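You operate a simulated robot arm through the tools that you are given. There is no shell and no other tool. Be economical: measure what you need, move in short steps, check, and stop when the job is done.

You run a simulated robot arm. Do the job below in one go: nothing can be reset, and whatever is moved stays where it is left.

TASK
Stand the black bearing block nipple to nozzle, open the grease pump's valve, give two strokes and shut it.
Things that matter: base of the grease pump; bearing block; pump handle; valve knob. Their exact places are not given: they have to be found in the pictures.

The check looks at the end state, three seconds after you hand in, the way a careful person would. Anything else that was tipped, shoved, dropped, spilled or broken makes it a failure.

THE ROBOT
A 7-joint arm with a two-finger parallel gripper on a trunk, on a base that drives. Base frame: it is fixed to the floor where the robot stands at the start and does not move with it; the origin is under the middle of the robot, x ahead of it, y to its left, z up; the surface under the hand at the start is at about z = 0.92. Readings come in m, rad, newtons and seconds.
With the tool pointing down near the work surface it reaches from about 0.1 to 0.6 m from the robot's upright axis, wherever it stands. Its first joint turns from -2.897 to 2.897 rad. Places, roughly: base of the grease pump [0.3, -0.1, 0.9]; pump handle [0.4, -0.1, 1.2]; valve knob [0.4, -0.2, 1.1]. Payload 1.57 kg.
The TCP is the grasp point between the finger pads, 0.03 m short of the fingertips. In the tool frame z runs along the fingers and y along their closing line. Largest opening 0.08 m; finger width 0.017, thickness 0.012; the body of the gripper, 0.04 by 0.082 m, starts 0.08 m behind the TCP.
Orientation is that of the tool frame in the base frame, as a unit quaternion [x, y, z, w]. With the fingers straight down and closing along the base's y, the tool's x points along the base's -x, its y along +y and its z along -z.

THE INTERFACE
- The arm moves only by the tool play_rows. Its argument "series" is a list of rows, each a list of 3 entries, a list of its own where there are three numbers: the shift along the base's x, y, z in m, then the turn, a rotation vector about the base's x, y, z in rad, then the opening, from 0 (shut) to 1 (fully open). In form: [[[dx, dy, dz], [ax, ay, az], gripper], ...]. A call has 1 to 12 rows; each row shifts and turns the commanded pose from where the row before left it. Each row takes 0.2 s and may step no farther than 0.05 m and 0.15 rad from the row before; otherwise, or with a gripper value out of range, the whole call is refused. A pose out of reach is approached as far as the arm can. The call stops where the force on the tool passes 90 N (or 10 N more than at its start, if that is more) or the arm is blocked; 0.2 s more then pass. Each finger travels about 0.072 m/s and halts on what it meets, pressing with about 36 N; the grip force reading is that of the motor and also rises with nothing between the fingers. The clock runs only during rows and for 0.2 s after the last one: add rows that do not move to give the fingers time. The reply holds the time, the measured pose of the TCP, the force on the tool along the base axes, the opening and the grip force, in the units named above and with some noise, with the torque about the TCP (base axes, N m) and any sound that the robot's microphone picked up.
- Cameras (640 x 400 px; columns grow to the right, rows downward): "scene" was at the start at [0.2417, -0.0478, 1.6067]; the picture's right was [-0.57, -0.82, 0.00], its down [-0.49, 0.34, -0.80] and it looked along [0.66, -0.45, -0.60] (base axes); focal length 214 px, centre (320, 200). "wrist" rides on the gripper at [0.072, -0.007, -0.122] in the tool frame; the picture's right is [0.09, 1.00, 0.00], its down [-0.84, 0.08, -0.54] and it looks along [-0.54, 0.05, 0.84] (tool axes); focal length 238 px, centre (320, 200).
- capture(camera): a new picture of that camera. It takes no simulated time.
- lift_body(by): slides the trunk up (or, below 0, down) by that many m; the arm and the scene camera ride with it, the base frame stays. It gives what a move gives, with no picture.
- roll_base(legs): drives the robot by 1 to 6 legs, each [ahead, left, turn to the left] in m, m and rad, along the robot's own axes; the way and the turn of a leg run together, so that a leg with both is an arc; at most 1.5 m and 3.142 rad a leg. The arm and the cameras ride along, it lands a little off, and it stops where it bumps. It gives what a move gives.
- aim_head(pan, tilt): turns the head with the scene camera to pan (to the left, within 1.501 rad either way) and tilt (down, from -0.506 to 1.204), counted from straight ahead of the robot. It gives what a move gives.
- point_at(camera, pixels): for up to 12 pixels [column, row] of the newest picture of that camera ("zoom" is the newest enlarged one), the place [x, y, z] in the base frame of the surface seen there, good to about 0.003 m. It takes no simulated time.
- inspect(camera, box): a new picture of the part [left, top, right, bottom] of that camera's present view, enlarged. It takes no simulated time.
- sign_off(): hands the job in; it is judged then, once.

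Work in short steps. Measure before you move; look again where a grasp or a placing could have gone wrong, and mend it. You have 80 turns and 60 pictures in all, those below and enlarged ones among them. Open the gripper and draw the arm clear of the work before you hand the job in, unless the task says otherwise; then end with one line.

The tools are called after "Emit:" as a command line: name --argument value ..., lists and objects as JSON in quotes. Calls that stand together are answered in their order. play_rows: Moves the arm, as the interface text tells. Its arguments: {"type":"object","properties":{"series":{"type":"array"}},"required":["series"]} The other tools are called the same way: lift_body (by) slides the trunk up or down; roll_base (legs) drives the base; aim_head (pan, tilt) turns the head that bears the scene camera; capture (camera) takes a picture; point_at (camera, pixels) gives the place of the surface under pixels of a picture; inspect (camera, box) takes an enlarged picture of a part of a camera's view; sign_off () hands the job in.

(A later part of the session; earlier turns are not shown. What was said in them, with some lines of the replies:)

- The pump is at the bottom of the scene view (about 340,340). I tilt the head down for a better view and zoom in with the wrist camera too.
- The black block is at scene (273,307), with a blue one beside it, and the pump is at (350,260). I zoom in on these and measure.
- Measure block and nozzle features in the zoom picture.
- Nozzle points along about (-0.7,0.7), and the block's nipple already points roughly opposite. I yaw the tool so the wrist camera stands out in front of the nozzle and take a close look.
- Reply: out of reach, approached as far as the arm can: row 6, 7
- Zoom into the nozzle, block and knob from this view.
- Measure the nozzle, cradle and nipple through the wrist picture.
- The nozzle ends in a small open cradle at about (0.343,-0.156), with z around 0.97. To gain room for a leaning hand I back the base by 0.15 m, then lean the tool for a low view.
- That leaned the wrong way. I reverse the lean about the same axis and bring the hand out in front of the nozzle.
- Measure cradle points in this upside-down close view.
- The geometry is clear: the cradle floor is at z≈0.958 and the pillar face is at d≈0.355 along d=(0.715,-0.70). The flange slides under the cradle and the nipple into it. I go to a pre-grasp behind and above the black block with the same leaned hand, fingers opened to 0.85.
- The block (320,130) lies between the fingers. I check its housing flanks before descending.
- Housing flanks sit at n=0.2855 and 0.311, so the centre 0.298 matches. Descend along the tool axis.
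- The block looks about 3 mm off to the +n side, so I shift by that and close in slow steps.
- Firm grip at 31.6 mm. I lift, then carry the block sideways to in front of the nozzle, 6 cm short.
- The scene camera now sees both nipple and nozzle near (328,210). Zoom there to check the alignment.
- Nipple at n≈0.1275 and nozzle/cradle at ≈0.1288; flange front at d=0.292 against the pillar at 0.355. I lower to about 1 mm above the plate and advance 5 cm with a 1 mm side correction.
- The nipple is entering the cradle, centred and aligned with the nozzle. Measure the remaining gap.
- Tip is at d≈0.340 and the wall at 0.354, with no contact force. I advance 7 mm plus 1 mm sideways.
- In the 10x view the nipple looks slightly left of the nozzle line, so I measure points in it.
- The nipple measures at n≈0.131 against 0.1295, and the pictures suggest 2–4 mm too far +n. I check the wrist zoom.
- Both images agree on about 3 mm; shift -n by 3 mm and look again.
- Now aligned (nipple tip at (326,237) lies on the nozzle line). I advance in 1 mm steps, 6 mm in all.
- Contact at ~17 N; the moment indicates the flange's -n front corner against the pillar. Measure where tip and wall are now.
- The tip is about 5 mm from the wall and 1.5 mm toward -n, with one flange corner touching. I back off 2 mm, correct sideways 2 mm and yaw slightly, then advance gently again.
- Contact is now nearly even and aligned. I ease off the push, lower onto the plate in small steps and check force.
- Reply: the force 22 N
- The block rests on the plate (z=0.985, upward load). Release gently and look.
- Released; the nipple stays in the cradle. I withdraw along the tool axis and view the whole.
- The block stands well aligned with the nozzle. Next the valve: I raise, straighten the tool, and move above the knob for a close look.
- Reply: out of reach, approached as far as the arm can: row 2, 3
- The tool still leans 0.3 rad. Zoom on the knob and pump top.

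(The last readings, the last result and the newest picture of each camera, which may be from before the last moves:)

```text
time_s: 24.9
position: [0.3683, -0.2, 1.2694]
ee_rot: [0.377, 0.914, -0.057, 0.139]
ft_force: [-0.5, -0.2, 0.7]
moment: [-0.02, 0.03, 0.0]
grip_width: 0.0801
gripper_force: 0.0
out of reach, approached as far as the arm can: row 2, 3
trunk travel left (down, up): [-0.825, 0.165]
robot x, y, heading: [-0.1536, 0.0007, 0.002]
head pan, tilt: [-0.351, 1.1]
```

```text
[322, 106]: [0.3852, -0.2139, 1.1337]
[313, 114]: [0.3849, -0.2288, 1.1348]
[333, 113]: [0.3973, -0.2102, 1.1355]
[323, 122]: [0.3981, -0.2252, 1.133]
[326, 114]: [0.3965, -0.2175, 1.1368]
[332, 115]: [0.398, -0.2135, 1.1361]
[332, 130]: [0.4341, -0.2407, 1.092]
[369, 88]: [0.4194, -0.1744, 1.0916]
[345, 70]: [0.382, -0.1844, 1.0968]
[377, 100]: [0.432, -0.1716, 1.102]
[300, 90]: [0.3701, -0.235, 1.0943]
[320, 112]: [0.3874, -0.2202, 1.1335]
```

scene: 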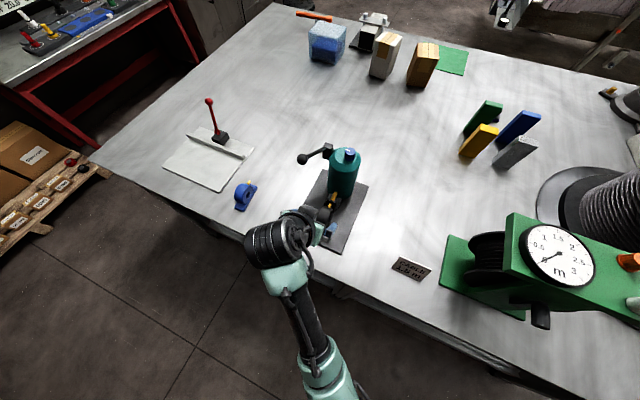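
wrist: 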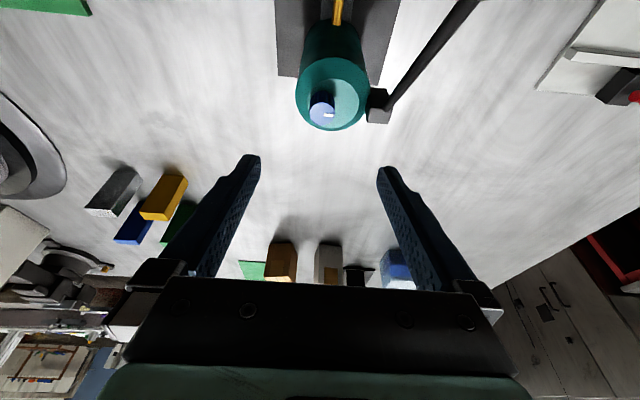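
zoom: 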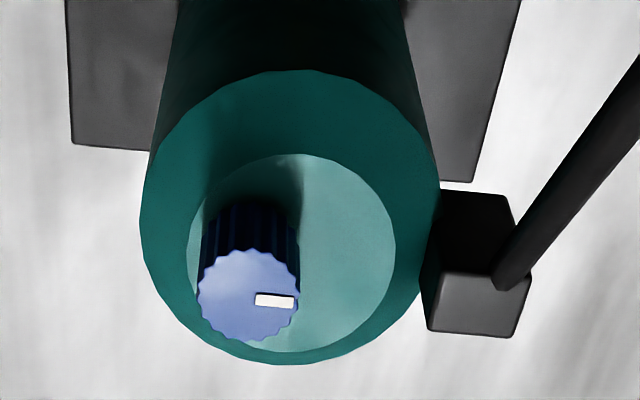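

Knob centre ≈(0.391,-0.2195), top z 1.135, Ø~24 mm; the pointer faces the handle, across the nozzle. Opening is presumably counter-clockwise, pointer toward the nozzle. I straighten the tool above the knob at TCP z 1.20 with narrowed fingers.

Emit:
play_rows --series '[[[0.01, -0.01, 0], [0.104, 0.106, 0], 0.6], [[0.0129, -0.0095, 0], [0.104, 0.106, 0], 0.6], [[0, 0, -0.03], [0, 0, 0], 0.6], [[0, 0, -0.039], [0, 0, 0], 0.6], [[0, 0, 0], [0, 0, 0], 0.6]]'

Emit:
capture --camera "wrist"

```text
time_s: 26.1
position: [0.395, -0.2191, 1.1985]
ee_rot: [0.382, 0.924, -0.002, 0.002]
ft_force: [0.0, 0.6, 0.3]
moment: [0.0, 0.0, 0.01]
grip_width: 0.048
gripper_force: 0.0
trunk travel left (down, up): [-0.825, 0.165]
robot x, y, heading: [-0.1534, -0.0012, 0.001]
head pan, tilt: [-0.351, 1.1]
```

```text
22 pictures are left
```

wrist: 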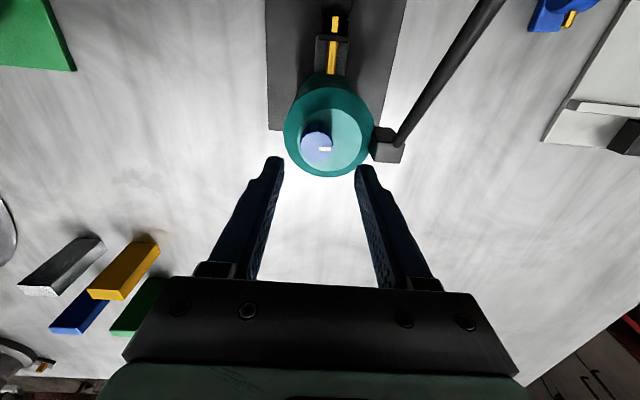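

The knob appears at (317,148), about 3 mm off the axis, so I correct (-4 mm x), descend to TCP z 1.142 and close on the knob.

Emit:
play_rows --series '[[[-0.0042, -0.0003, 0], [0, 0, 0], 0.6], [[0, 0, -0.03], [0, 0, 0], 0.6], [[0, 0, -0.027], [0, 0, 0], 0.6], [[0, 0, 0], [0, 0, 0], 0.45], [[0, 0, 0], [0, 0, 0], 0.35], [[0, 0, 0], [0, 0, 0], 0.25], [[0, 0, 0], [0, 0, 0], 0.2], [[0, 0, 0], [0, 0, 0], 0.2]]'

Emit:
capture --camera "wrist"

```text
time_s: 27.9
position: [0.3904, -0.22, 1.1429]
ee_rot: [0.381, 0.925, -0.002, 0.002]
ft_force: [11.0, 8.2, -1.0]
moment: [0.39, -0.75, 0.02]
grip_width: 0.0277
gripper_force: 38.7
trunk travel left (down, up): [-0.825, 0.165]
robot x, y, heading: [-0.1535, -0.001, 0.005]
head pan, tilt: [-0.351, 1.1]
```

```text
21 pictures are left
```

wrist: 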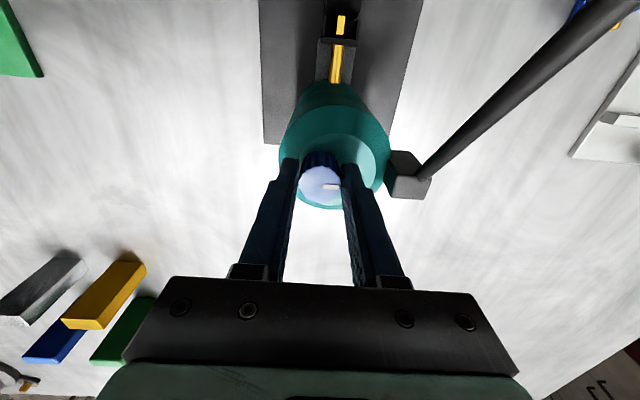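

Knob gripped (27.7 mm), with a sideways 14 N toward +n; I shift 1 mm to relieve and turn counter-clockwise by 0.4 rad to feel it.

Emit:
play_rows --series '[[[0.0008, 0.0008, 0], [0, 0, 0], 0.2], [[0, 0, 0], [0, 0, 0.1], 0.2], [[0, 0, 0], [0, 0, 0.1], 0.2], [[0, 0, 0], [0, 0, 0.1], 0.2], [[0, 0, 0], [0, 0, 0.1], 0.2], [[0, 0, 0], [0, 0, 0], 0.2]]'

Emit:
inspect --camera "wrist" --box '[260, 100, 440, 220]'

```text
time_s: 29.3
position: [0.3906, -0.219, 1.1421]
ee_rot: [0.191, 0.982, -0.003, 0.002]
ft_force: [8.4, 6.9, 3.7]
moment: [0.44, -0.55, 0.02]
grip_width: 0.0274
gripper_force: 38.1
trunk travel left (down, up): [-0.825, 0.165]
robot x, y, heading: [-0.1507, -0.0006, 0.003]
head pan, tilt: [-0.351, 1.1]
```

```text
3.33 times, centred on (350, 160) of wrist
```

zoom: 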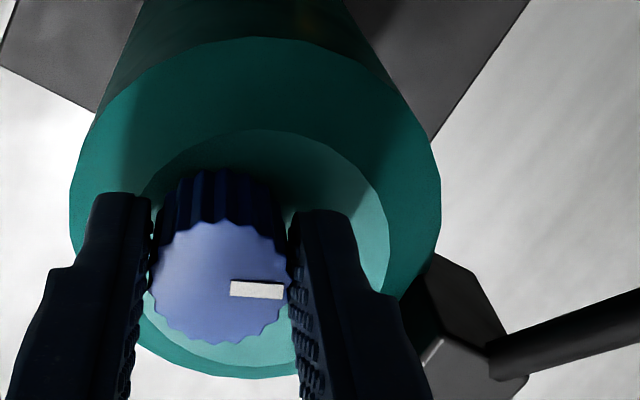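

The knob turns freely with the fingers, so the direction is right. Continue to a quarter turn.

Emit:
play_rows --series '[[[0, 0, 0], [0, 0, 0.13], 0.2], [[0, 0, 0], [0, 0, 0.13], 0.2], [[0, 0, 0], [0, 0, 0.13], 0.2], [[0, 0, 0], [0, 0, 0.13], 0.2], [[0, 0, 0], [0, 0, 0.13], 0.2], [[0, 0, 0], [0, 0, 0.13], 0.2], [[0, 0, 0], [0, 0, 0.13], 0.2], [[0, 0, 0], [0, 0, 0.13], 0.2], [[0, 0, 0], [0, 0, 0.13], 0.2], [[0, 0, 0], [0, 0, 0], 0.2]]'

Emit:
capture --camera "wrist"

```text
time_s: 31.5
position: [0.3895, -0.2202, 1.1427]
ee_rot: [-0.384, 0.923, 0.0, 0.002]
ft_force: [7.8, -2.3, 7.6]
moment: [0.5, 0.0, -0.06]
grip_width: 0.0276
gripper_force: 38.2
trunk travel left (down, up): [-0.825, 0.165]
robot x, y, heading: [-0.1525, 0.0009, 0.004]
head pan, tilt: [-0.351, 1.1]
```

```text
19 pictures are left
```

wrist: 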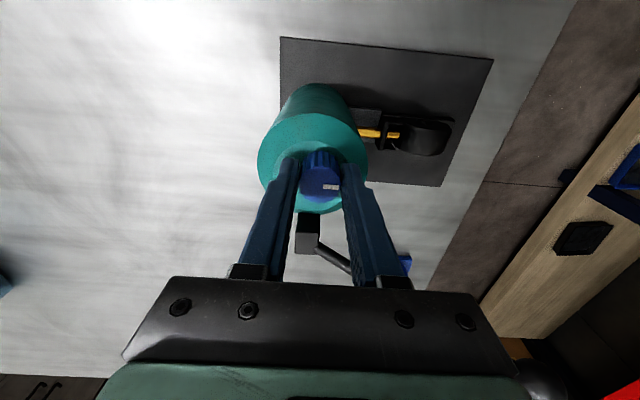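

A quarter turn done, pointer toward the nozzle. I try 0.14 rad more to feel for the stop.

Emit:
play_rows --series '[[[0, 0, 0], [0, 0, 0.07], 0.2], [[0, 0, 0], [0, 0, 0.07], 0.2], [[0, 0, 0], [0, 0, 0], 0.2]]'

Emit:
inspect --camera "wrist" --box '[230, 70, 410, 220]'

```text
time_s: 32.3
position: [0.3896, -0.2222, 1.1426]
ee_rot: [-0.445, 0.896, 0.0, 0.002]
ft_force: [2.9, -8.0, 3.3]
moment: [-0.13, 0.48, -0.2]
grip_width: 0.0275
gripper_force: 38.2
trunk travel left (down, up): [-0.825, 0.165]
robot x, y, heading: [-0.1543, -0.0005, 0.001]
head pan, tilt: [-0.351, 1.1]
```

```text
2.67 times, centred on (320, 145) of wrist
```

zoom: 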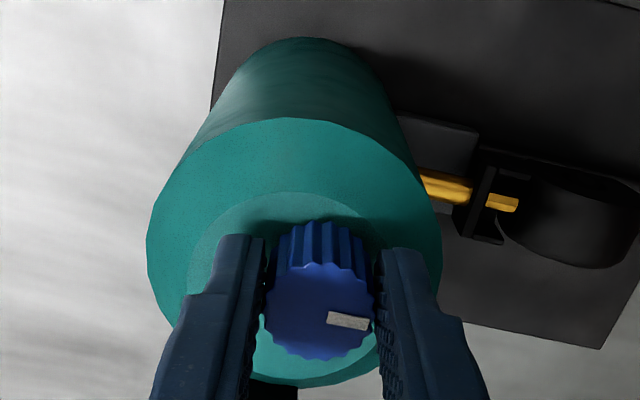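

The stop is felt at a quarter turn (Mz -0.2, pointer along the nozzle), so the valve is open. I release, rise, and look.

Emit:
play_rows --series '[[[0, 0, 0], [0, 0, -0.07], 0.2], [[0, 0, 0], [0, 0, -0.03], 0.45], [[0, 0, 0], [0, 0, 0], 0.6], [[0, 0, 0], [0, 0, 0], 0.6], [[0, 0, 0.03], [0, 0, 0], 0.6], [[0, 0, 0.05], [0, 0, 0], 0.6], [[0, 0, 0.05], [0, 0, 0], 0.6], [[0, 0, 0.02], [0, 0, 0], 0.6], [[0, 0, 0], [0, 0, 0], 0.6]]'

Emit:
capture --camera "wrist"

Emit:
inspect --camera "scene" --box '[260, 120, 380, 220]'

```text
time_s: 34.3
position: [0.3889, -0.2221, 1.2966]
ee_rot: [-0.401, 0.916, 0.0, 0.002]
ft_force: [0.0, 0.0, 0.4]
moment: [-0.03, -0.03, 0.0]
grip_width: 0.0483
gripper_force: 0.0
trunk travel left (down, up): [-0.825, 0.165]
robot x, y, heading: [-0.1505, 0.0021, 0.003]
head pan, tilt: [-0.351, 1.1]
```

```text
17 pictures are left
```

wrist: 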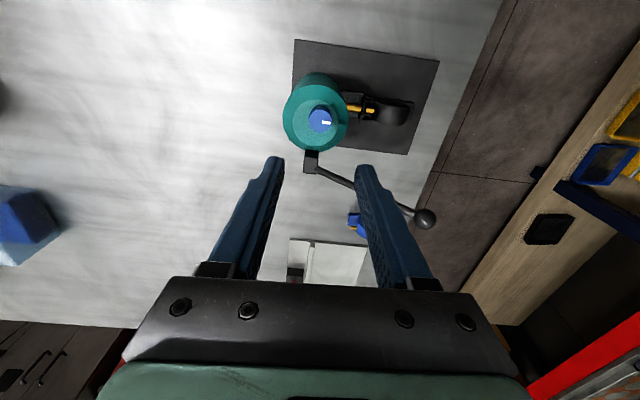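

```text
4.00 times, centred on (320, 170) of scene
```

zoom: 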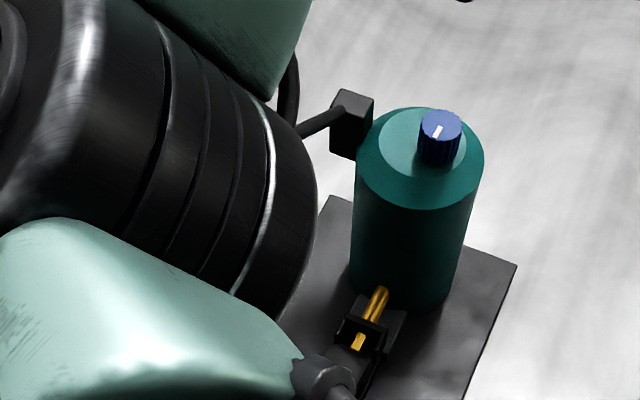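

The valve pointer now faces the nozzle. Measure the handle ball at wrist (425,219), the rod and the hinge.

Emit:
point_at --camera "wrist" --pixels '[[425, 219], [416, 219], [433, 219], [425, 211], [425, 227], [405, 209], [340, 180], [318, 168], [311, 160], [325, 173]]'

```text
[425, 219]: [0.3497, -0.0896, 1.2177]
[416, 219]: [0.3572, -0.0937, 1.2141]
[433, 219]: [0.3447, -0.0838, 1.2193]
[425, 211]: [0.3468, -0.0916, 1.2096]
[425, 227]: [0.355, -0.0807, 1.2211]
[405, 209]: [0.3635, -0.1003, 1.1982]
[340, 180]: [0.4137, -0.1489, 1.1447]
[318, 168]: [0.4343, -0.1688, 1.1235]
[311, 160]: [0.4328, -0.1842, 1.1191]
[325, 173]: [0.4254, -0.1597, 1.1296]
```

Ball centre ≈(0.3505,-0.079,1.206), pivot about d 0.43, z 1.118, arm 0.152 m. I turn the tool back so the fingers close along the hinge axis and go above the ball.

Emit:
play_rows --series '[[[-0.0032, 0.0119, 0], [0, 0, -0.1333], 0.75], [[-0.0032, 0.0119, 0], [0, 0, -0.1333], 0.75], [[-0.0032, 0.0119, 0], [0, 0, -0.1333], 0.75], [[-0.0032, 0.0119, 0], [0, 0, -0.1333], 0.75], [[-0.0032, 0.0119, 0], [0, 0, -0.1333], 0.75], [[-0.0032, 0.0119, 0], [0, 0, -0.1333], 0.75], [[-0.0032, 0.0119, 0], [0, 0, -0.1333], 0.75], [[-0.0032, 0.0119, 0], [0, 0, -0.1333], 0.75], [[-0.0032, 0.0119, 0], [0, 0, -0.1333], 0.75], [[-0.0032, 0.0119, 0], [0, 0, -0.1333], 0.75], [[-0.0032, 0.0119, 0], [0, 0, -0.1333], 0.75], [[-0.0033, 0.0119, 0], [0, 0, -0.1333], 0.75]]'

Emit:
capture --camera "wrist"

```text
time_s: 36.9
position: [0.3502, -0.0769, 1.2937]
ee_rot: [0.379, 0.925, -0.003, 0.001]
ft_force: [0.4, -0.2, -0.2]
moment: [-0.02, 0.03, 0.02]
grip_width: 0.0599
gripper_force: 0.0
trunk travel left (down, up): [-0.825, 0.165]
robot x, y, heading: [-0.1505, -0.0018, -0.0]
head pan, tilt: [-0.351, 1.1]
```

```text
15 pictures are left
```

wrist: 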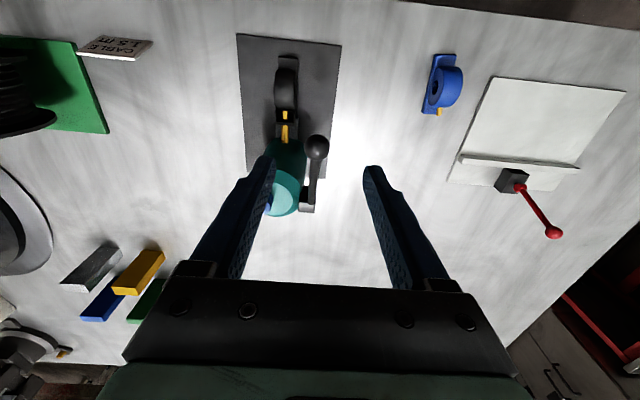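

Ball at (317,146), nearly on axis. Small correction, then descend to TCP z 1.219 and grip the ball.

Emit:
play_rows --series '[[[0.0007, -0.0035, -0.025], [0, 0, 0], 0.75], [[0, 0, -0.025], [0, 0, 0], 0.75], [[0, 0, -0.025], [0, 0, 0], 0.75], [[0, 0, 0], [0, 0, 0], 0.6], [[0, 0, 0], [0, 0, 0], 0.45], [[0, 0, 0], [0, 0, 0], 0.3], [[0, 0, 0], [0, 0, 0], 0.2], [[0, 0, 0], [0, 0, 0], 0.2]]'

Emit:
capture --camera "wrist"

```text
time_s: 38.7
position: [0.3513, -0.0825, 1.2172]
ee_rot: [0.378, 0.926, -0.003, 0.001]
ft_force: [-2.0, -0.7, -1.6]
moment: [-0.02, 0.01, 0.01]
grip_width: 0.0221
gripper_force: 34.8
trunk travel left (down, up): [-0.825, 0.165]
robot x, y, heading: [-0.1544, -0.0001, 0.001]
head pan, tilt: [-0.351, 1.1]
```

```text
14 pictures are left
```

wrist: 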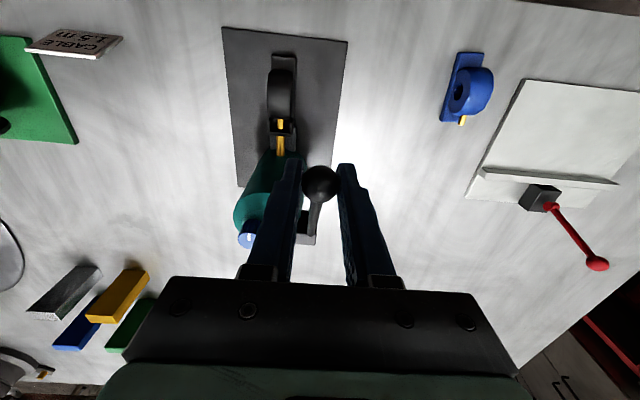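

The grip (22 mm) is above the ball's equator, so I reopen, lower 1 cm and regrip.

Emit:
play_rows --series '[[[0, 0, 0], [0, 0, 0], 0.5], [[0, 0, 0], [0, 0, 0], 0.6], [[0, 0, -0.011], [0, 0, 0], 0.6], [[0, 0, 0], [0, 0, 0], 0.45], [[0, 0, 0], [0, 0, 0], 0.3], [[0, 0, 0], [0, 0, 0], 0.2], [[0, 0, 0], [0, 0, 0], 0.2]]'

```text
time_s: 40.3
position: [0.3512, -0.0832, 1.2071]
ee_rot: [0.378, 0.926, -0.004, 0.003]
ft_force: [-0.9, -1.1, 0.5]
moment: [-0.11, -0.08, 0.01]
grip_width: 0.0224
gripper_force: 34.8
trunk travel left (down, up): [-0.825, 0.165]
robot x, y, heading: [-0.1544, -0.0004, 0.001]
head pan, tilt: [-0.351, 1.1]
```

The ball is simply ~23 mm; it's a good grip at its equator. I pull the handle down along its arc to about level and read the forces.

Emit:
play_rows --series '[[[-0.0041, 0.004, -0.0092], [0, 0, 0], 0.2], [[-0.0041, 0.0041, -0.0092], [0, 0, 0], 0.2], [[-0.0061, 0.006, -0.0191], [0, 0, 0], 0.2], [[-0.0041, 0.004, -0.0201], [0, 0, 0], 0.2], [[-0.0021, 0.002, -0.0207], [0, 0, 0], 0.2], [[0, 0, 0], [0, 0, 0], 0.2]]'

Emit:
capture --camera "wrist"

```text
time_s: 41.7
position: [0.3288, -0.0601, 1.1294]
ee_rot: [0.377, 0.926, -0.003, 0.001]
ft_force: [-5.5, 8.6, 7.9]
moment: [-0.61, -0.69, -0.01]
grip_width: 0.0219
gripper_force: 35.0
trunk travel left (down, up): [-0.825, 0.165]
robot x, y, heading: [-0.1505, 0.0027, 0.003]
head pan, tilt: [-0.351, 1.1]
```

```text
13 pictures are left
```

wrist: 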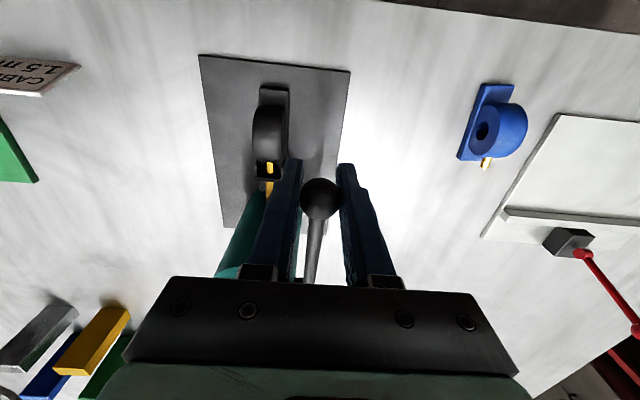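

Moves easily (≈10 N). Continue the downstroke to about -20°.

Emit:
play_rows --series '[[[0, 0, -0.0105], [0, 0, 0], 0.2], [[0, 0, -0.0105], [0, 0, 0], 0.2], [[0.0021, -0.002, -0.0207], [0, 0, 0], 0.2], [[0.0041, -0.004, -0.0201], [0, 0, 0], 0.2], [[0, 0, 0], [0, 0, 0], 0.2]]'

```text
time_s: 42.9
position: [0.3364, -0.0687, 1.0653]
ee_rot: [0.379, 0.925, -0.002, 0.002]
ft_force: [8.3, 2.4, -0.8]
moment: [-0.17, 0.25, -0.1]
grip_width: 0.0224
gripper_force: 3.7
trunk travel left (down, up): [-0.825, 0.165]
robot x, y, heading: [-0.151, 0.0013, -0.003]
head pan, tilt: [-0.351, 1.1]
```

Grip force dropped to 3.7 N; check whether the ball is still held.

Emit:
capture --camera "wrist"

Emit:
capture --camera "scene"

```text
12 pictures are left
```

wrist: 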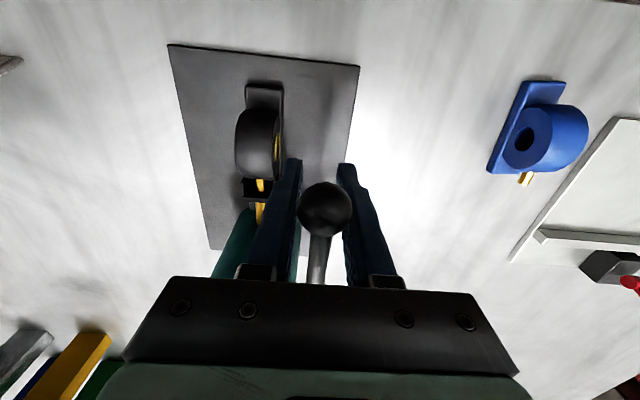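

```text
11 pictures are left
```

scene: 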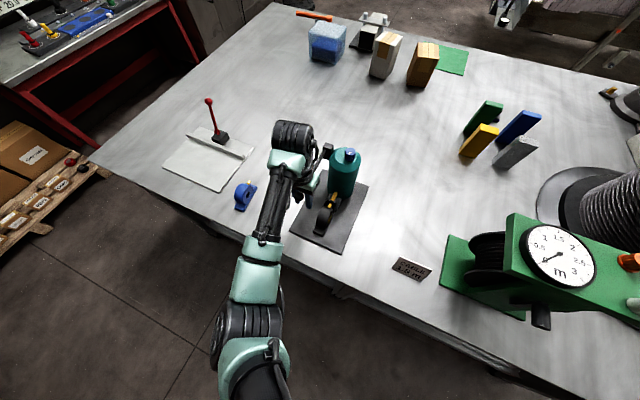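

The fingers slid down past the ball; it sits at z≈1.10, θ≈-7°, likely the lower stop. I open, raise 3.4 cm to the ball and look whether it stays.

Emit:
play_rows --series '[[[0, 0, 0], [0, 0, 0], 0.5], [[0, 0, 0], [0, 0, 0], 0.6], [[-0.004, 0.004, 0.017], [0, 0, 0], 0.6], [[-0.003, 0.003, 0.017], [0, 0, 0], 0.6], [[0, 0, 0], [0, 0, 0], 0.6]]'

Emit:
capture --camera "wrist"

Emit:
point_at --camera "wrist" --pixels '[[320, 180], [320, 190], [315, 230]]'

```text
time_s: 44.1
position: [0.3295, -0.0611, 1.1011]
ee_rot: [0.379, 0.926, -0.001, 0.002]
ft_force: [1.1, 0.2, -0.2]
moment: [0.02, 0.0, -0.03]
grip_width: 0.0479
gripper_force: 0.0
trunk travel left (down, up): [-0.825, 0.165]
robot x, y, heading: [-0.1554, 0.0002, 0.009]
head pan, tilt: [-0.351, 1.1]
```

```text
10 pictures are left
```

wrist: 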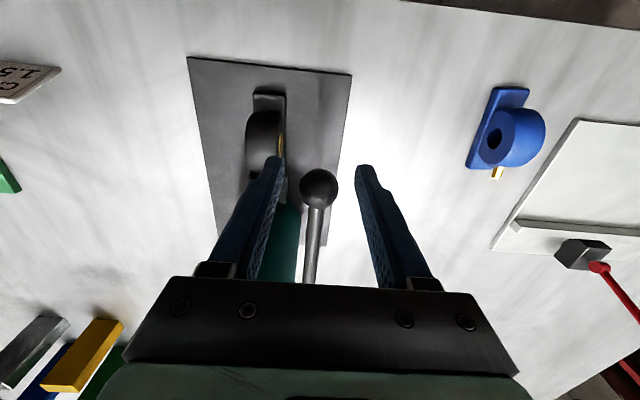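

```text
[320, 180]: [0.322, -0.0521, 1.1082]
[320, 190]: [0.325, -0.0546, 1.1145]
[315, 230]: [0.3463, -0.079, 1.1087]
```

The ball stays at the lower stop with no spring return. I grip it and lift it back up along the arc to the top.

Emit:
play_rows --series '[[[0, 0, 0], [0, 0, 0], 0.4], [[0, 0, 0], [0, 0, 0], 0.2], [[0, 0, 0], [0, 0, 0], 0.15], [[0, 0, 0], [0, 0, 0], 0.15], [[0, 0, 0.013], [0, 0, 0], 0.15], [[0, 0, 0.0132], [0, 0, 0], 0.15], [[0.0021, -0.002, 0.0207], [0, 0, 0], 0.15], [[0.0041, -0.004, 0.0201], [0, 0, 0], 0.15], [[0.0061, -0.006, 0.0191], [0, 0, 0], 0.15], [[0.0082, -0.0081, 0.0184], [0, 0, 0], 0.15], [[0.0014, -0.0014, 0.003], [0, 0, 0], 0.15], [[0, 0, 0], [0, 0, 0], 0.15]]'

Emit:
capture --camera "wrist"

```text
time_s: 46.7
position: [0.3506, -0.0817, 1.208]
ee_rot: [0.378, 0.926, -0.003, 0.001]
ft_force: [-4.4, -0.7, -6.2]
moment: [0.54, 0.64, 0.07]
grip_width: 0.0221
gripper_force: 35.0
trunk travel left (down, up): [-0.825, 0.165]
robot x, y, heading: [-0.154, 0.0003, -0.001]
head pan, tilt: [-0.351, 1.1]
```

```text
9 pictures are left
```

wrist: 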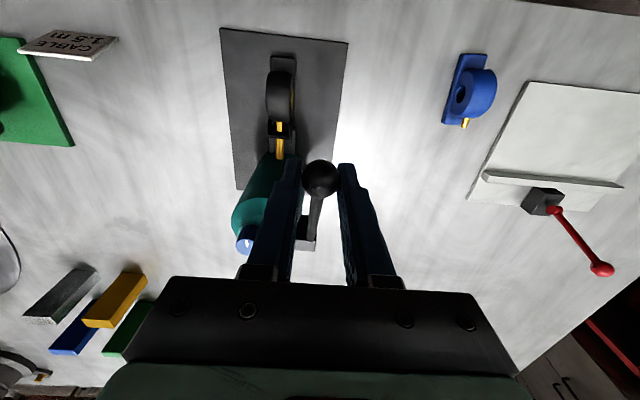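

Back at the top, at the same pose as before. I nudge 3 mm upward to be sure of the full top, then do the second downstroke.

Emit:
play_rows --series '[[[0.0017, -0.0017, 0.0033], [0, 0, 0], 0.15], [[0, 0, 0], [0, 0, 0], 0.15], [[-0.0041, 0.004, -0.0085], [0, 0, 0], 0.15], [[-0.0041, 0.0041, -0.0092], [0, 0, 0], 0.15], [[-0.0061, 0.006, -0.0191], [0, 0, 0], 0.15], [[-0.0041, 0.004, -0.0201], [0, 0, 0], 0.15], [[-0.0035, 0.0035, -0.0207], [0, 0, 0], 0.15], [[-0.0008, 0.0008, -0.0131], [0, 0, 0], 0.15], [[0, 0, -0.0131], [0, 0, 0], 0.15], [[0, 0, -0.007], [0, 0, 0], 0.15], [[0, 0, 0], [0, 0, 0], 0.15]]'

Emit:
capture --camera "wrist"

```text
time_s: 49.1
position: [0.3308, -0.0608, 1.1022]
ee_rot: [0.378, 0.926, -0.003, 0.002]
ft_force: [7.7, -4.8, 12.3]
moment: [-0.43, -0.52, 0.0]
grip_width: 0.0219
gripper_force: 35.4
trunk travel left (down, up): [-0.825, 0.165]
robot x, y, heading: [-0.1501, -0.0024, 0.006]
head pan, tilt: [-0.351, 1.1]
```

```text
8 pictures are left
```

wrist: 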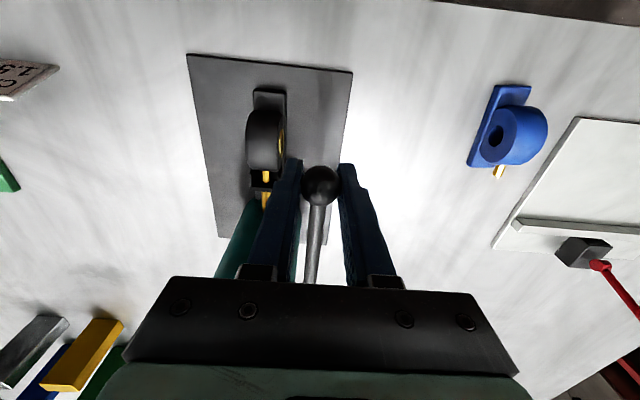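

At the lower stop again (ball at (320,185), 12 N). I press 4 mm more for certainty and raise it fully back up.

Emit:
play_rows --series '[[[0, 0, -0.004], [0, 0, 0], 0.15], [[0, 0, 0], [0, 0, 0], 0.15], [[-0.0005, 0.0005, 0.0132], [0, 0, 0], 0.15], [[0, 0, 0.0132], [0, 0, 0], 0.15], [[0.0021, -0.002, 0.0207], [0, 0, 0], 0.15], [[0.0041, -0.004, 0.0201], [0, 0, 0], 0.15], [[0.0061, -0.006, 0.0191], [0, 0, 0], 0.15], [[0.0082, -0.0081, 0.0184], [0, 0, 0], 0.15], [[0.0024, -0.0024, 0.007], [0, 0, 0], 0.15], [[0, 0, 0], [0, 0, 0], 0.15]]'

Emit:
capture --camera "wrist"

```text
time_s: 51.3
position: [0.3512, -0.0821, 1.2084]
ee_rot: [0.378, 0.926, -0.003, 0.0]
ft_force: [-9.9, -3.6, -5.6]
moment: [0.53, 0.73, 0.02]
grip_width: 0.0221
gripper_force: 35.3
trunk travel left (down, up): [-0.825, 0.165]
robot x, y, heading: [-0.1544, -0.0017, 0.003]
head pan, tilt: [-0.351, 1.1]
```

```text
7 pictures are left
```

wrist: 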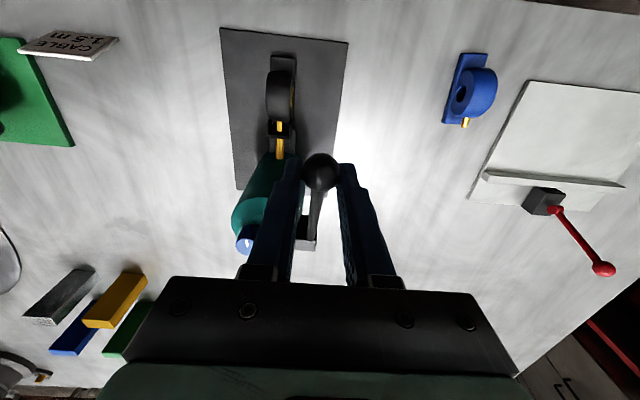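

The ball looks a bit lower in the fingers (320,171). Measure where it actually is compared with the start.

Emit:
point_at --camera "wrist" --pixels '[[320, 171], [320, 163], [315, 210], [313, 171]]'

Emit:
inspect --camera "wrist" --box '[220, 100, 380, 260]'

```text
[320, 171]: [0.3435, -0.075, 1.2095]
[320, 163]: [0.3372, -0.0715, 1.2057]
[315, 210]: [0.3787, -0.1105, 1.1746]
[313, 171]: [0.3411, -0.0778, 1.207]
```

```text
2.50 times, centred on (300, 180) of wrist
```

zoom: 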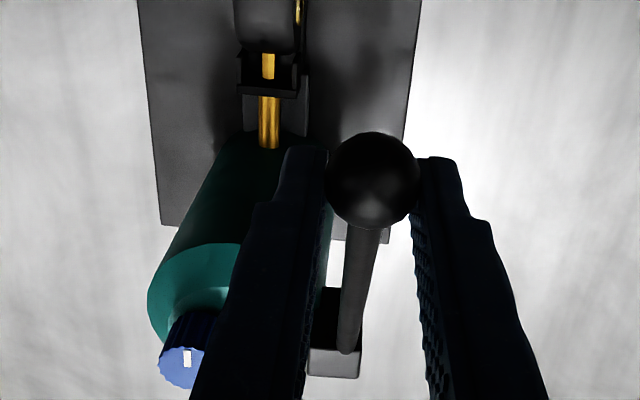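

The ball is ~5–7 mm under its start height. I regrip at its centre and lift it along the arc to the upper stop.

Emit:
play_rows --series '[[[0, 0, 0], [0, 0, 0], 0.4], [[0, 0, 0], [0, 0, 0], 0.45], [[-0.003, 0.003, -0.01], [0, 0, 0], 0.45], [[0, 0, 0], [0, 0, 0], 0.3], [[0, 0, 0], [0, 0, 0], 0.15], [[0, 0, 0], [0, 0, 0], 0.15], [[0.0025, -0.0025, 0.005], [0, 0, 0], 0.15], [[0.0025, -0.0025, 0.005], [0, 0, 0], 0.15], [[0.0015, -0.0015, 0.003], [0, 0, 0], 0.15], [[0, 0, 0], [0, 0, 0], 0.15]]'

Emit:
capture --camera "wrist"

Emit:
point_at --camera "wrist" --pixels '[[320, 176], [320, 180], [320, 172]]'

```text
time_s: 53.5
position: [0.3541, -0.0859, 1.211]
ee_rot: [0.378, 0.926, -0.001, 0.0]
ft_force: [-18.8, 0.1, -12.5]
moment: [0.38, 0.38, 0.03]
grip_width: 0.0219
gripper_force: 35.1
trunk travel left (down, up): [-0.825, 0.165]
robot x, y, heading: [-0.1513, 0.0003, 0.001]
head pan, tilt: [-0.351, 1.1]
```

```text
5 pictures are left
```

wrist: 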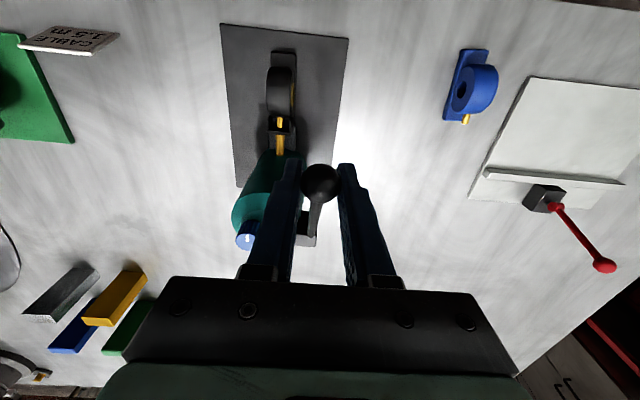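

```text
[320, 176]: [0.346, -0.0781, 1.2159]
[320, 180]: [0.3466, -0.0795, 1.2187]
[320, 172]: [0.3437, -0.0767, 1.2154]
```

The handle is at the top stop (resistance ~20 N). Release, rise clear, then travel back over the knob with the tool yawed +1.6.

Emit:
play_rows --series '[[[0, 0, 0], [0, 0, 0], 0.4], [[0, 0, 0], [0, 0, 0], 0.6], [[0, 0, 0], [0, 0, 0], 0.6], [[0, 0, 0.043], [0, 0, 0], 0.6], [[0, 0, 0.043], [0, 0, 0], 0.6], [[0, 0, 0], [0, 0, 0], 0.6]]'

Emit:
play_rows --series '[[[0.0031, -0.0112, 0], [0, 0, 0.1325], 0.6], [[0.0031, -0.0112, 0], [0, 0, 0.1325], 0.6], [[0.0031, -0.0112, 0], [0, 0, 0.1325], 0.6], [[0.0031, -0.0112, 0], [0, 0, 0.1325], 0.6], [[0.0031, -0.0112, 0], [0, 0, 0.1325], 0.6], [[0.0031, -0.0112, 0], [0, 0, 0.1325], 0.6], [[0.0031, -0.0112, 0], [0, 0, 0.1325], 0.6], [[0.0031, -0.0112, 0], [0, 0, 0.1325], 0.6], [[0.0031, -0.0112, 0], [0, 0, 0.1325], 0.6], [[0.0031, -0.0112, 0], [0, 0, 0.1325], 0.6], [[0.0031, -0.0112, 0], [0, 0, 0.1325], 0.6], [[0.0031, -0.0112, 0], [0, 0, 0.1325], 0.6]]'

```text
time_s: 54.9
position: [0.3609, -0.0876, 1.2962]
ee_rot: [0.377, 0.926, -0.002, 0.001]
ft_force: [0.2, 1.0, -0.2]
moment: [-0.02, 0.01, -0.03]
grip_width: 0.048
gripper_force: 0.1
trunk travel left (down, up): [-0.825, 0.165]
robot x, y, heading: [-0.1561, 0.0039, 0.004]
head pan, tilt: [-0.351, 1.1]
```

```text
time_s: 57.5
position: [0.3946, -0.2211, 1.2974]
ee_rot: [-0.397, 0.918, -0.001, 0.003]
ft_force: [-0.3, -1.4, -0.1]
moment: [-0.01, 0.02, -0.02]
grip_width: 0.0481
gripper_force: 0.0
trunk travel left (down, up): [-0.825, 0.165]
robot x, y, heading: [-0.1526, -0.0012, 0.0]
head pan, tilt: [-0.351, 1.1]
```

Pose matches the one at which I released the knob. Correct 4 mm in x, descend to z 1.1425 and grip.

Emit:
play_rows --series '[[[-0.0042, 0, -0.03], [0, 0, 0], 0.6], [[0, 0, -0.045], [0, 0, 0], 0.6], [[0, 0, -0.045], [0, 0, 0], 0.6], [[0, 0, -0.035], [0, 0, 0], 0.6], [[0, 0, 0], [0, 0, 0], 0.5], [[0, 0, 0], [0, 0, 0], 0.4], [[0, 0, 0], [0, 0, 0], 0.3], [[0, 0, 0], [0, 0, 0], 0.2], [[0, 0, 0], [0, 0, 0], 0.2]]'

```text
time_s: 59.5
position: [0.3923, -0.2184, 1.1438]
ee_rot: [-0.397, 0.918, 0.001, 0.001]
ft_force: [-3.8, 4.1, -1.7]
moment: [0.61, 0.28, -0.01]
grip_width: 0.0274
gripper_force: 37.8
trunk travel left (down, up): [-0.825, 0.165]
robot x, y, heading: [-0.1547, 0.0042, 0.002]
head pan, tilt: [-0.351, 1.1]
```

Knob gripped (27.4 mm, as before). Turn clockwise by 1.56 rad.

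Emit:
play_rows --series '[[[0, 0, 0], [0, 0, -0.142], 0.2], [[0, 0, 0], [0, 0, -0.142], 0.2], [[0, 0, 0], [0, 0, -0.142], 0.2], [[0, 0, 0], [0, 0, -0.142], 0.2], [[0, 0, 0], [0, 0, -0.142], 0.2], [[0, 0, 0], [0, 0, -0.142], 0.2], [[0, 0, 0], [0, 0, -0.142], 0.2], [[0, 0, 0], [0, 0, -0.142], 0.2], [[0, 0, 0], [0, 0, -0.142], 0.2], [[0, 0, 0], [0, 0, -0.142], 0.2], [[0, 0, 0], [0, 0, -0.142], 0.2], [[0, 0, 0], [0, 0, 0], 0.2]]'

Emit:
inspect --camera "wrist" --box '[250, 80, 430, 220]'

```text
time_s: 62.1
position: [0.3907, -0.22, 1.1439]
ee_rot: [0.366, 0.931, -0.002, 0.002]
ft_force: [10.3, 4.6, 10.4]
moment: [0.31, -0.83, 0.16]
grip_width: 0.0274
gripper_force: 37.7
trunk travel left (down, up): [-0.825, 0.165]
robot x, y, heading: [-0.1509, 0.0035, -0.001]
head pan, tilt: [-0.351, 1.1]
```

```text
2.86 times, centred on (340, 150) of wrist
```

zoom: 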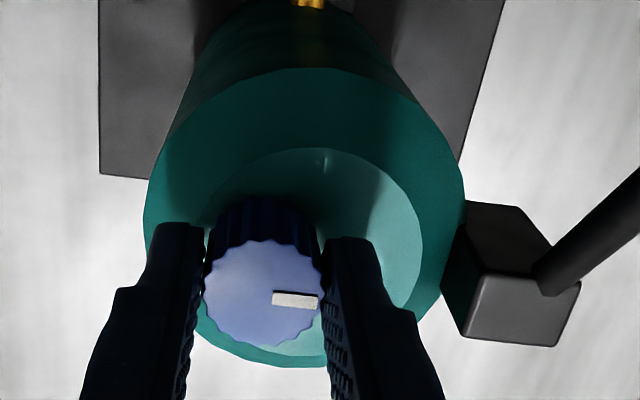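

Pointer is back toward the handle and a counter-torque of 0.16 shows the closed stop. I seat it 0.08 rad more, relax, release and rise clear.

Emit:
play_rows --series '[[[0, 0, 0], [0, 0, -0.08], 0.2], [[0, 0, 0], [0, 0, 0], 0.2], [[0, 0, 0], [0, 0, 0.04], 0.2], [[0, 0, 0], [0, 0, 0], 0.45], [[0, 0, 0], [0, 0, 0], 0.55], [[0, 0, 0], [0, 0, 0], 0.55], [[0, 0, 0.03], [0, 0, 0], 0.55], [[0, 0, 0.045], [0, 0, 0], 0.55], [[0, 0, 0.045], [0, 0, 0], 0.55], [[0, 0, 0.04], [0, 0, 0], 0.55], [[0, 0, 0], [0, 0, 0], 0.55]]'

Emit:
inspect --camera "wrist" --box '[240, 0, 440, 200]'

```text
time_s: 64.5
position: [0.3922, -0.2212, 1.3034]
ee_rot: [0.383, 0.924, -0.002, 0.001]
ft_force: [0.2, -0.9, 0.0]
moment: [0.0, 0.0, 0.0]
grip_width: 0.044
gripper_force: 0.0
trunk travel left (down, up): [-0.825, 0.165]
robot x, y, heading: [-0.1512, -0.0004, -0.002]
head pan, tilt: [-0.351, 1.1]
```

```text
2.00 times, centred on (340, 100) of wrist
```

zoom: 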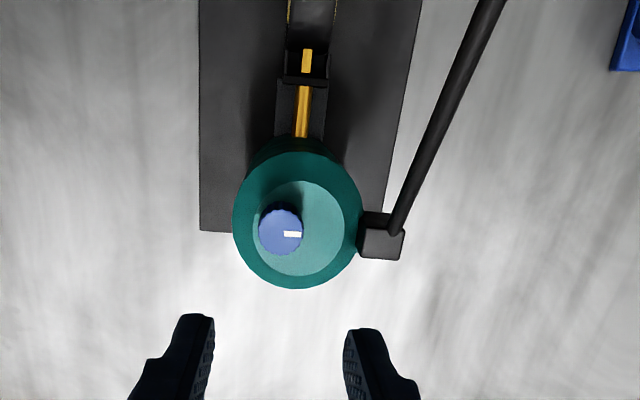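

The valve is shut, pointer back at its start direction, nipple and nozzle in line. I raise the arm well clear, open the gripper and take a last look.

Emit:
play_rows --series '[[[0, 0, 0.04], [0, 0, 0], 0.8], [[0, 0, 0.04], [0, 0, 0], 1], [[0.01, -0.03, 0.03], [0, 0, 0], 1], [[0.01, -0.03, 0.02], [0, 0, 0], 1], [[0, -0.03, 0], [0, 0, 0], 1], [[0, 0, 0], [0, 0, 0], 1]]'

Emit:
capture --camera "scene"

Emit:
inspect --camera "scene" --box '[270, 130, 390, 250]'

```text
time_s: 65.9
position: [0.4029, -0.276, 1.4284]
ee_rot: [0.384, 0.923, -0.001, 0.001]
ft_force: [0.0, -0.4, 1.3]
moment: [0.06, 0.02, 0.01]
grip_width: 0.0799
gripper_force: 0.1
out of reach, approached as far as the arm can: row 4, 5
trunk travel left (down, up): [-0.825, 0.165]
robot x, y, heading: [-0.1513, 0.0026, 0.003]
head pan, tilt: [-0.351, 1.1]
```

```text
2 pictures are left
```

scene: 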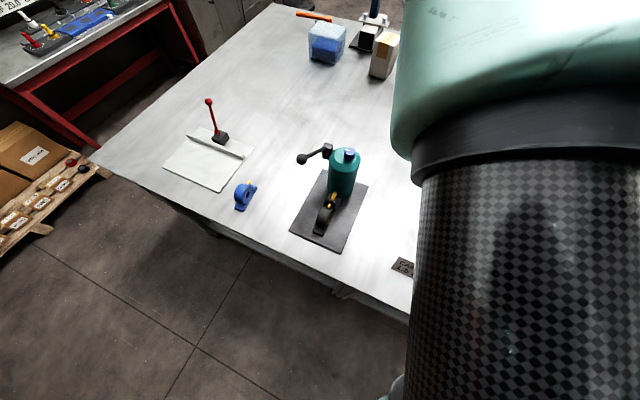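

```text
3.33 times, centred on (330, 190) of scene
```

zoom: 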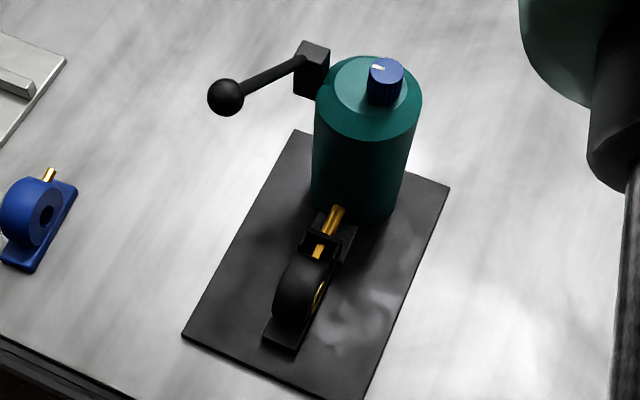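

Everything is in place: the block is at the nozzle with a fresh grease ring showing at its bearing, the valve is shut, the handle is up and the arm is clear. Hand in.

Emit:
sign_off

```text
The job is handed in.
```

The black bearing block stands nipple to nozzle; I opened the valve, gave two full strokes and shut it again, and the arm is clear with the gripper open.
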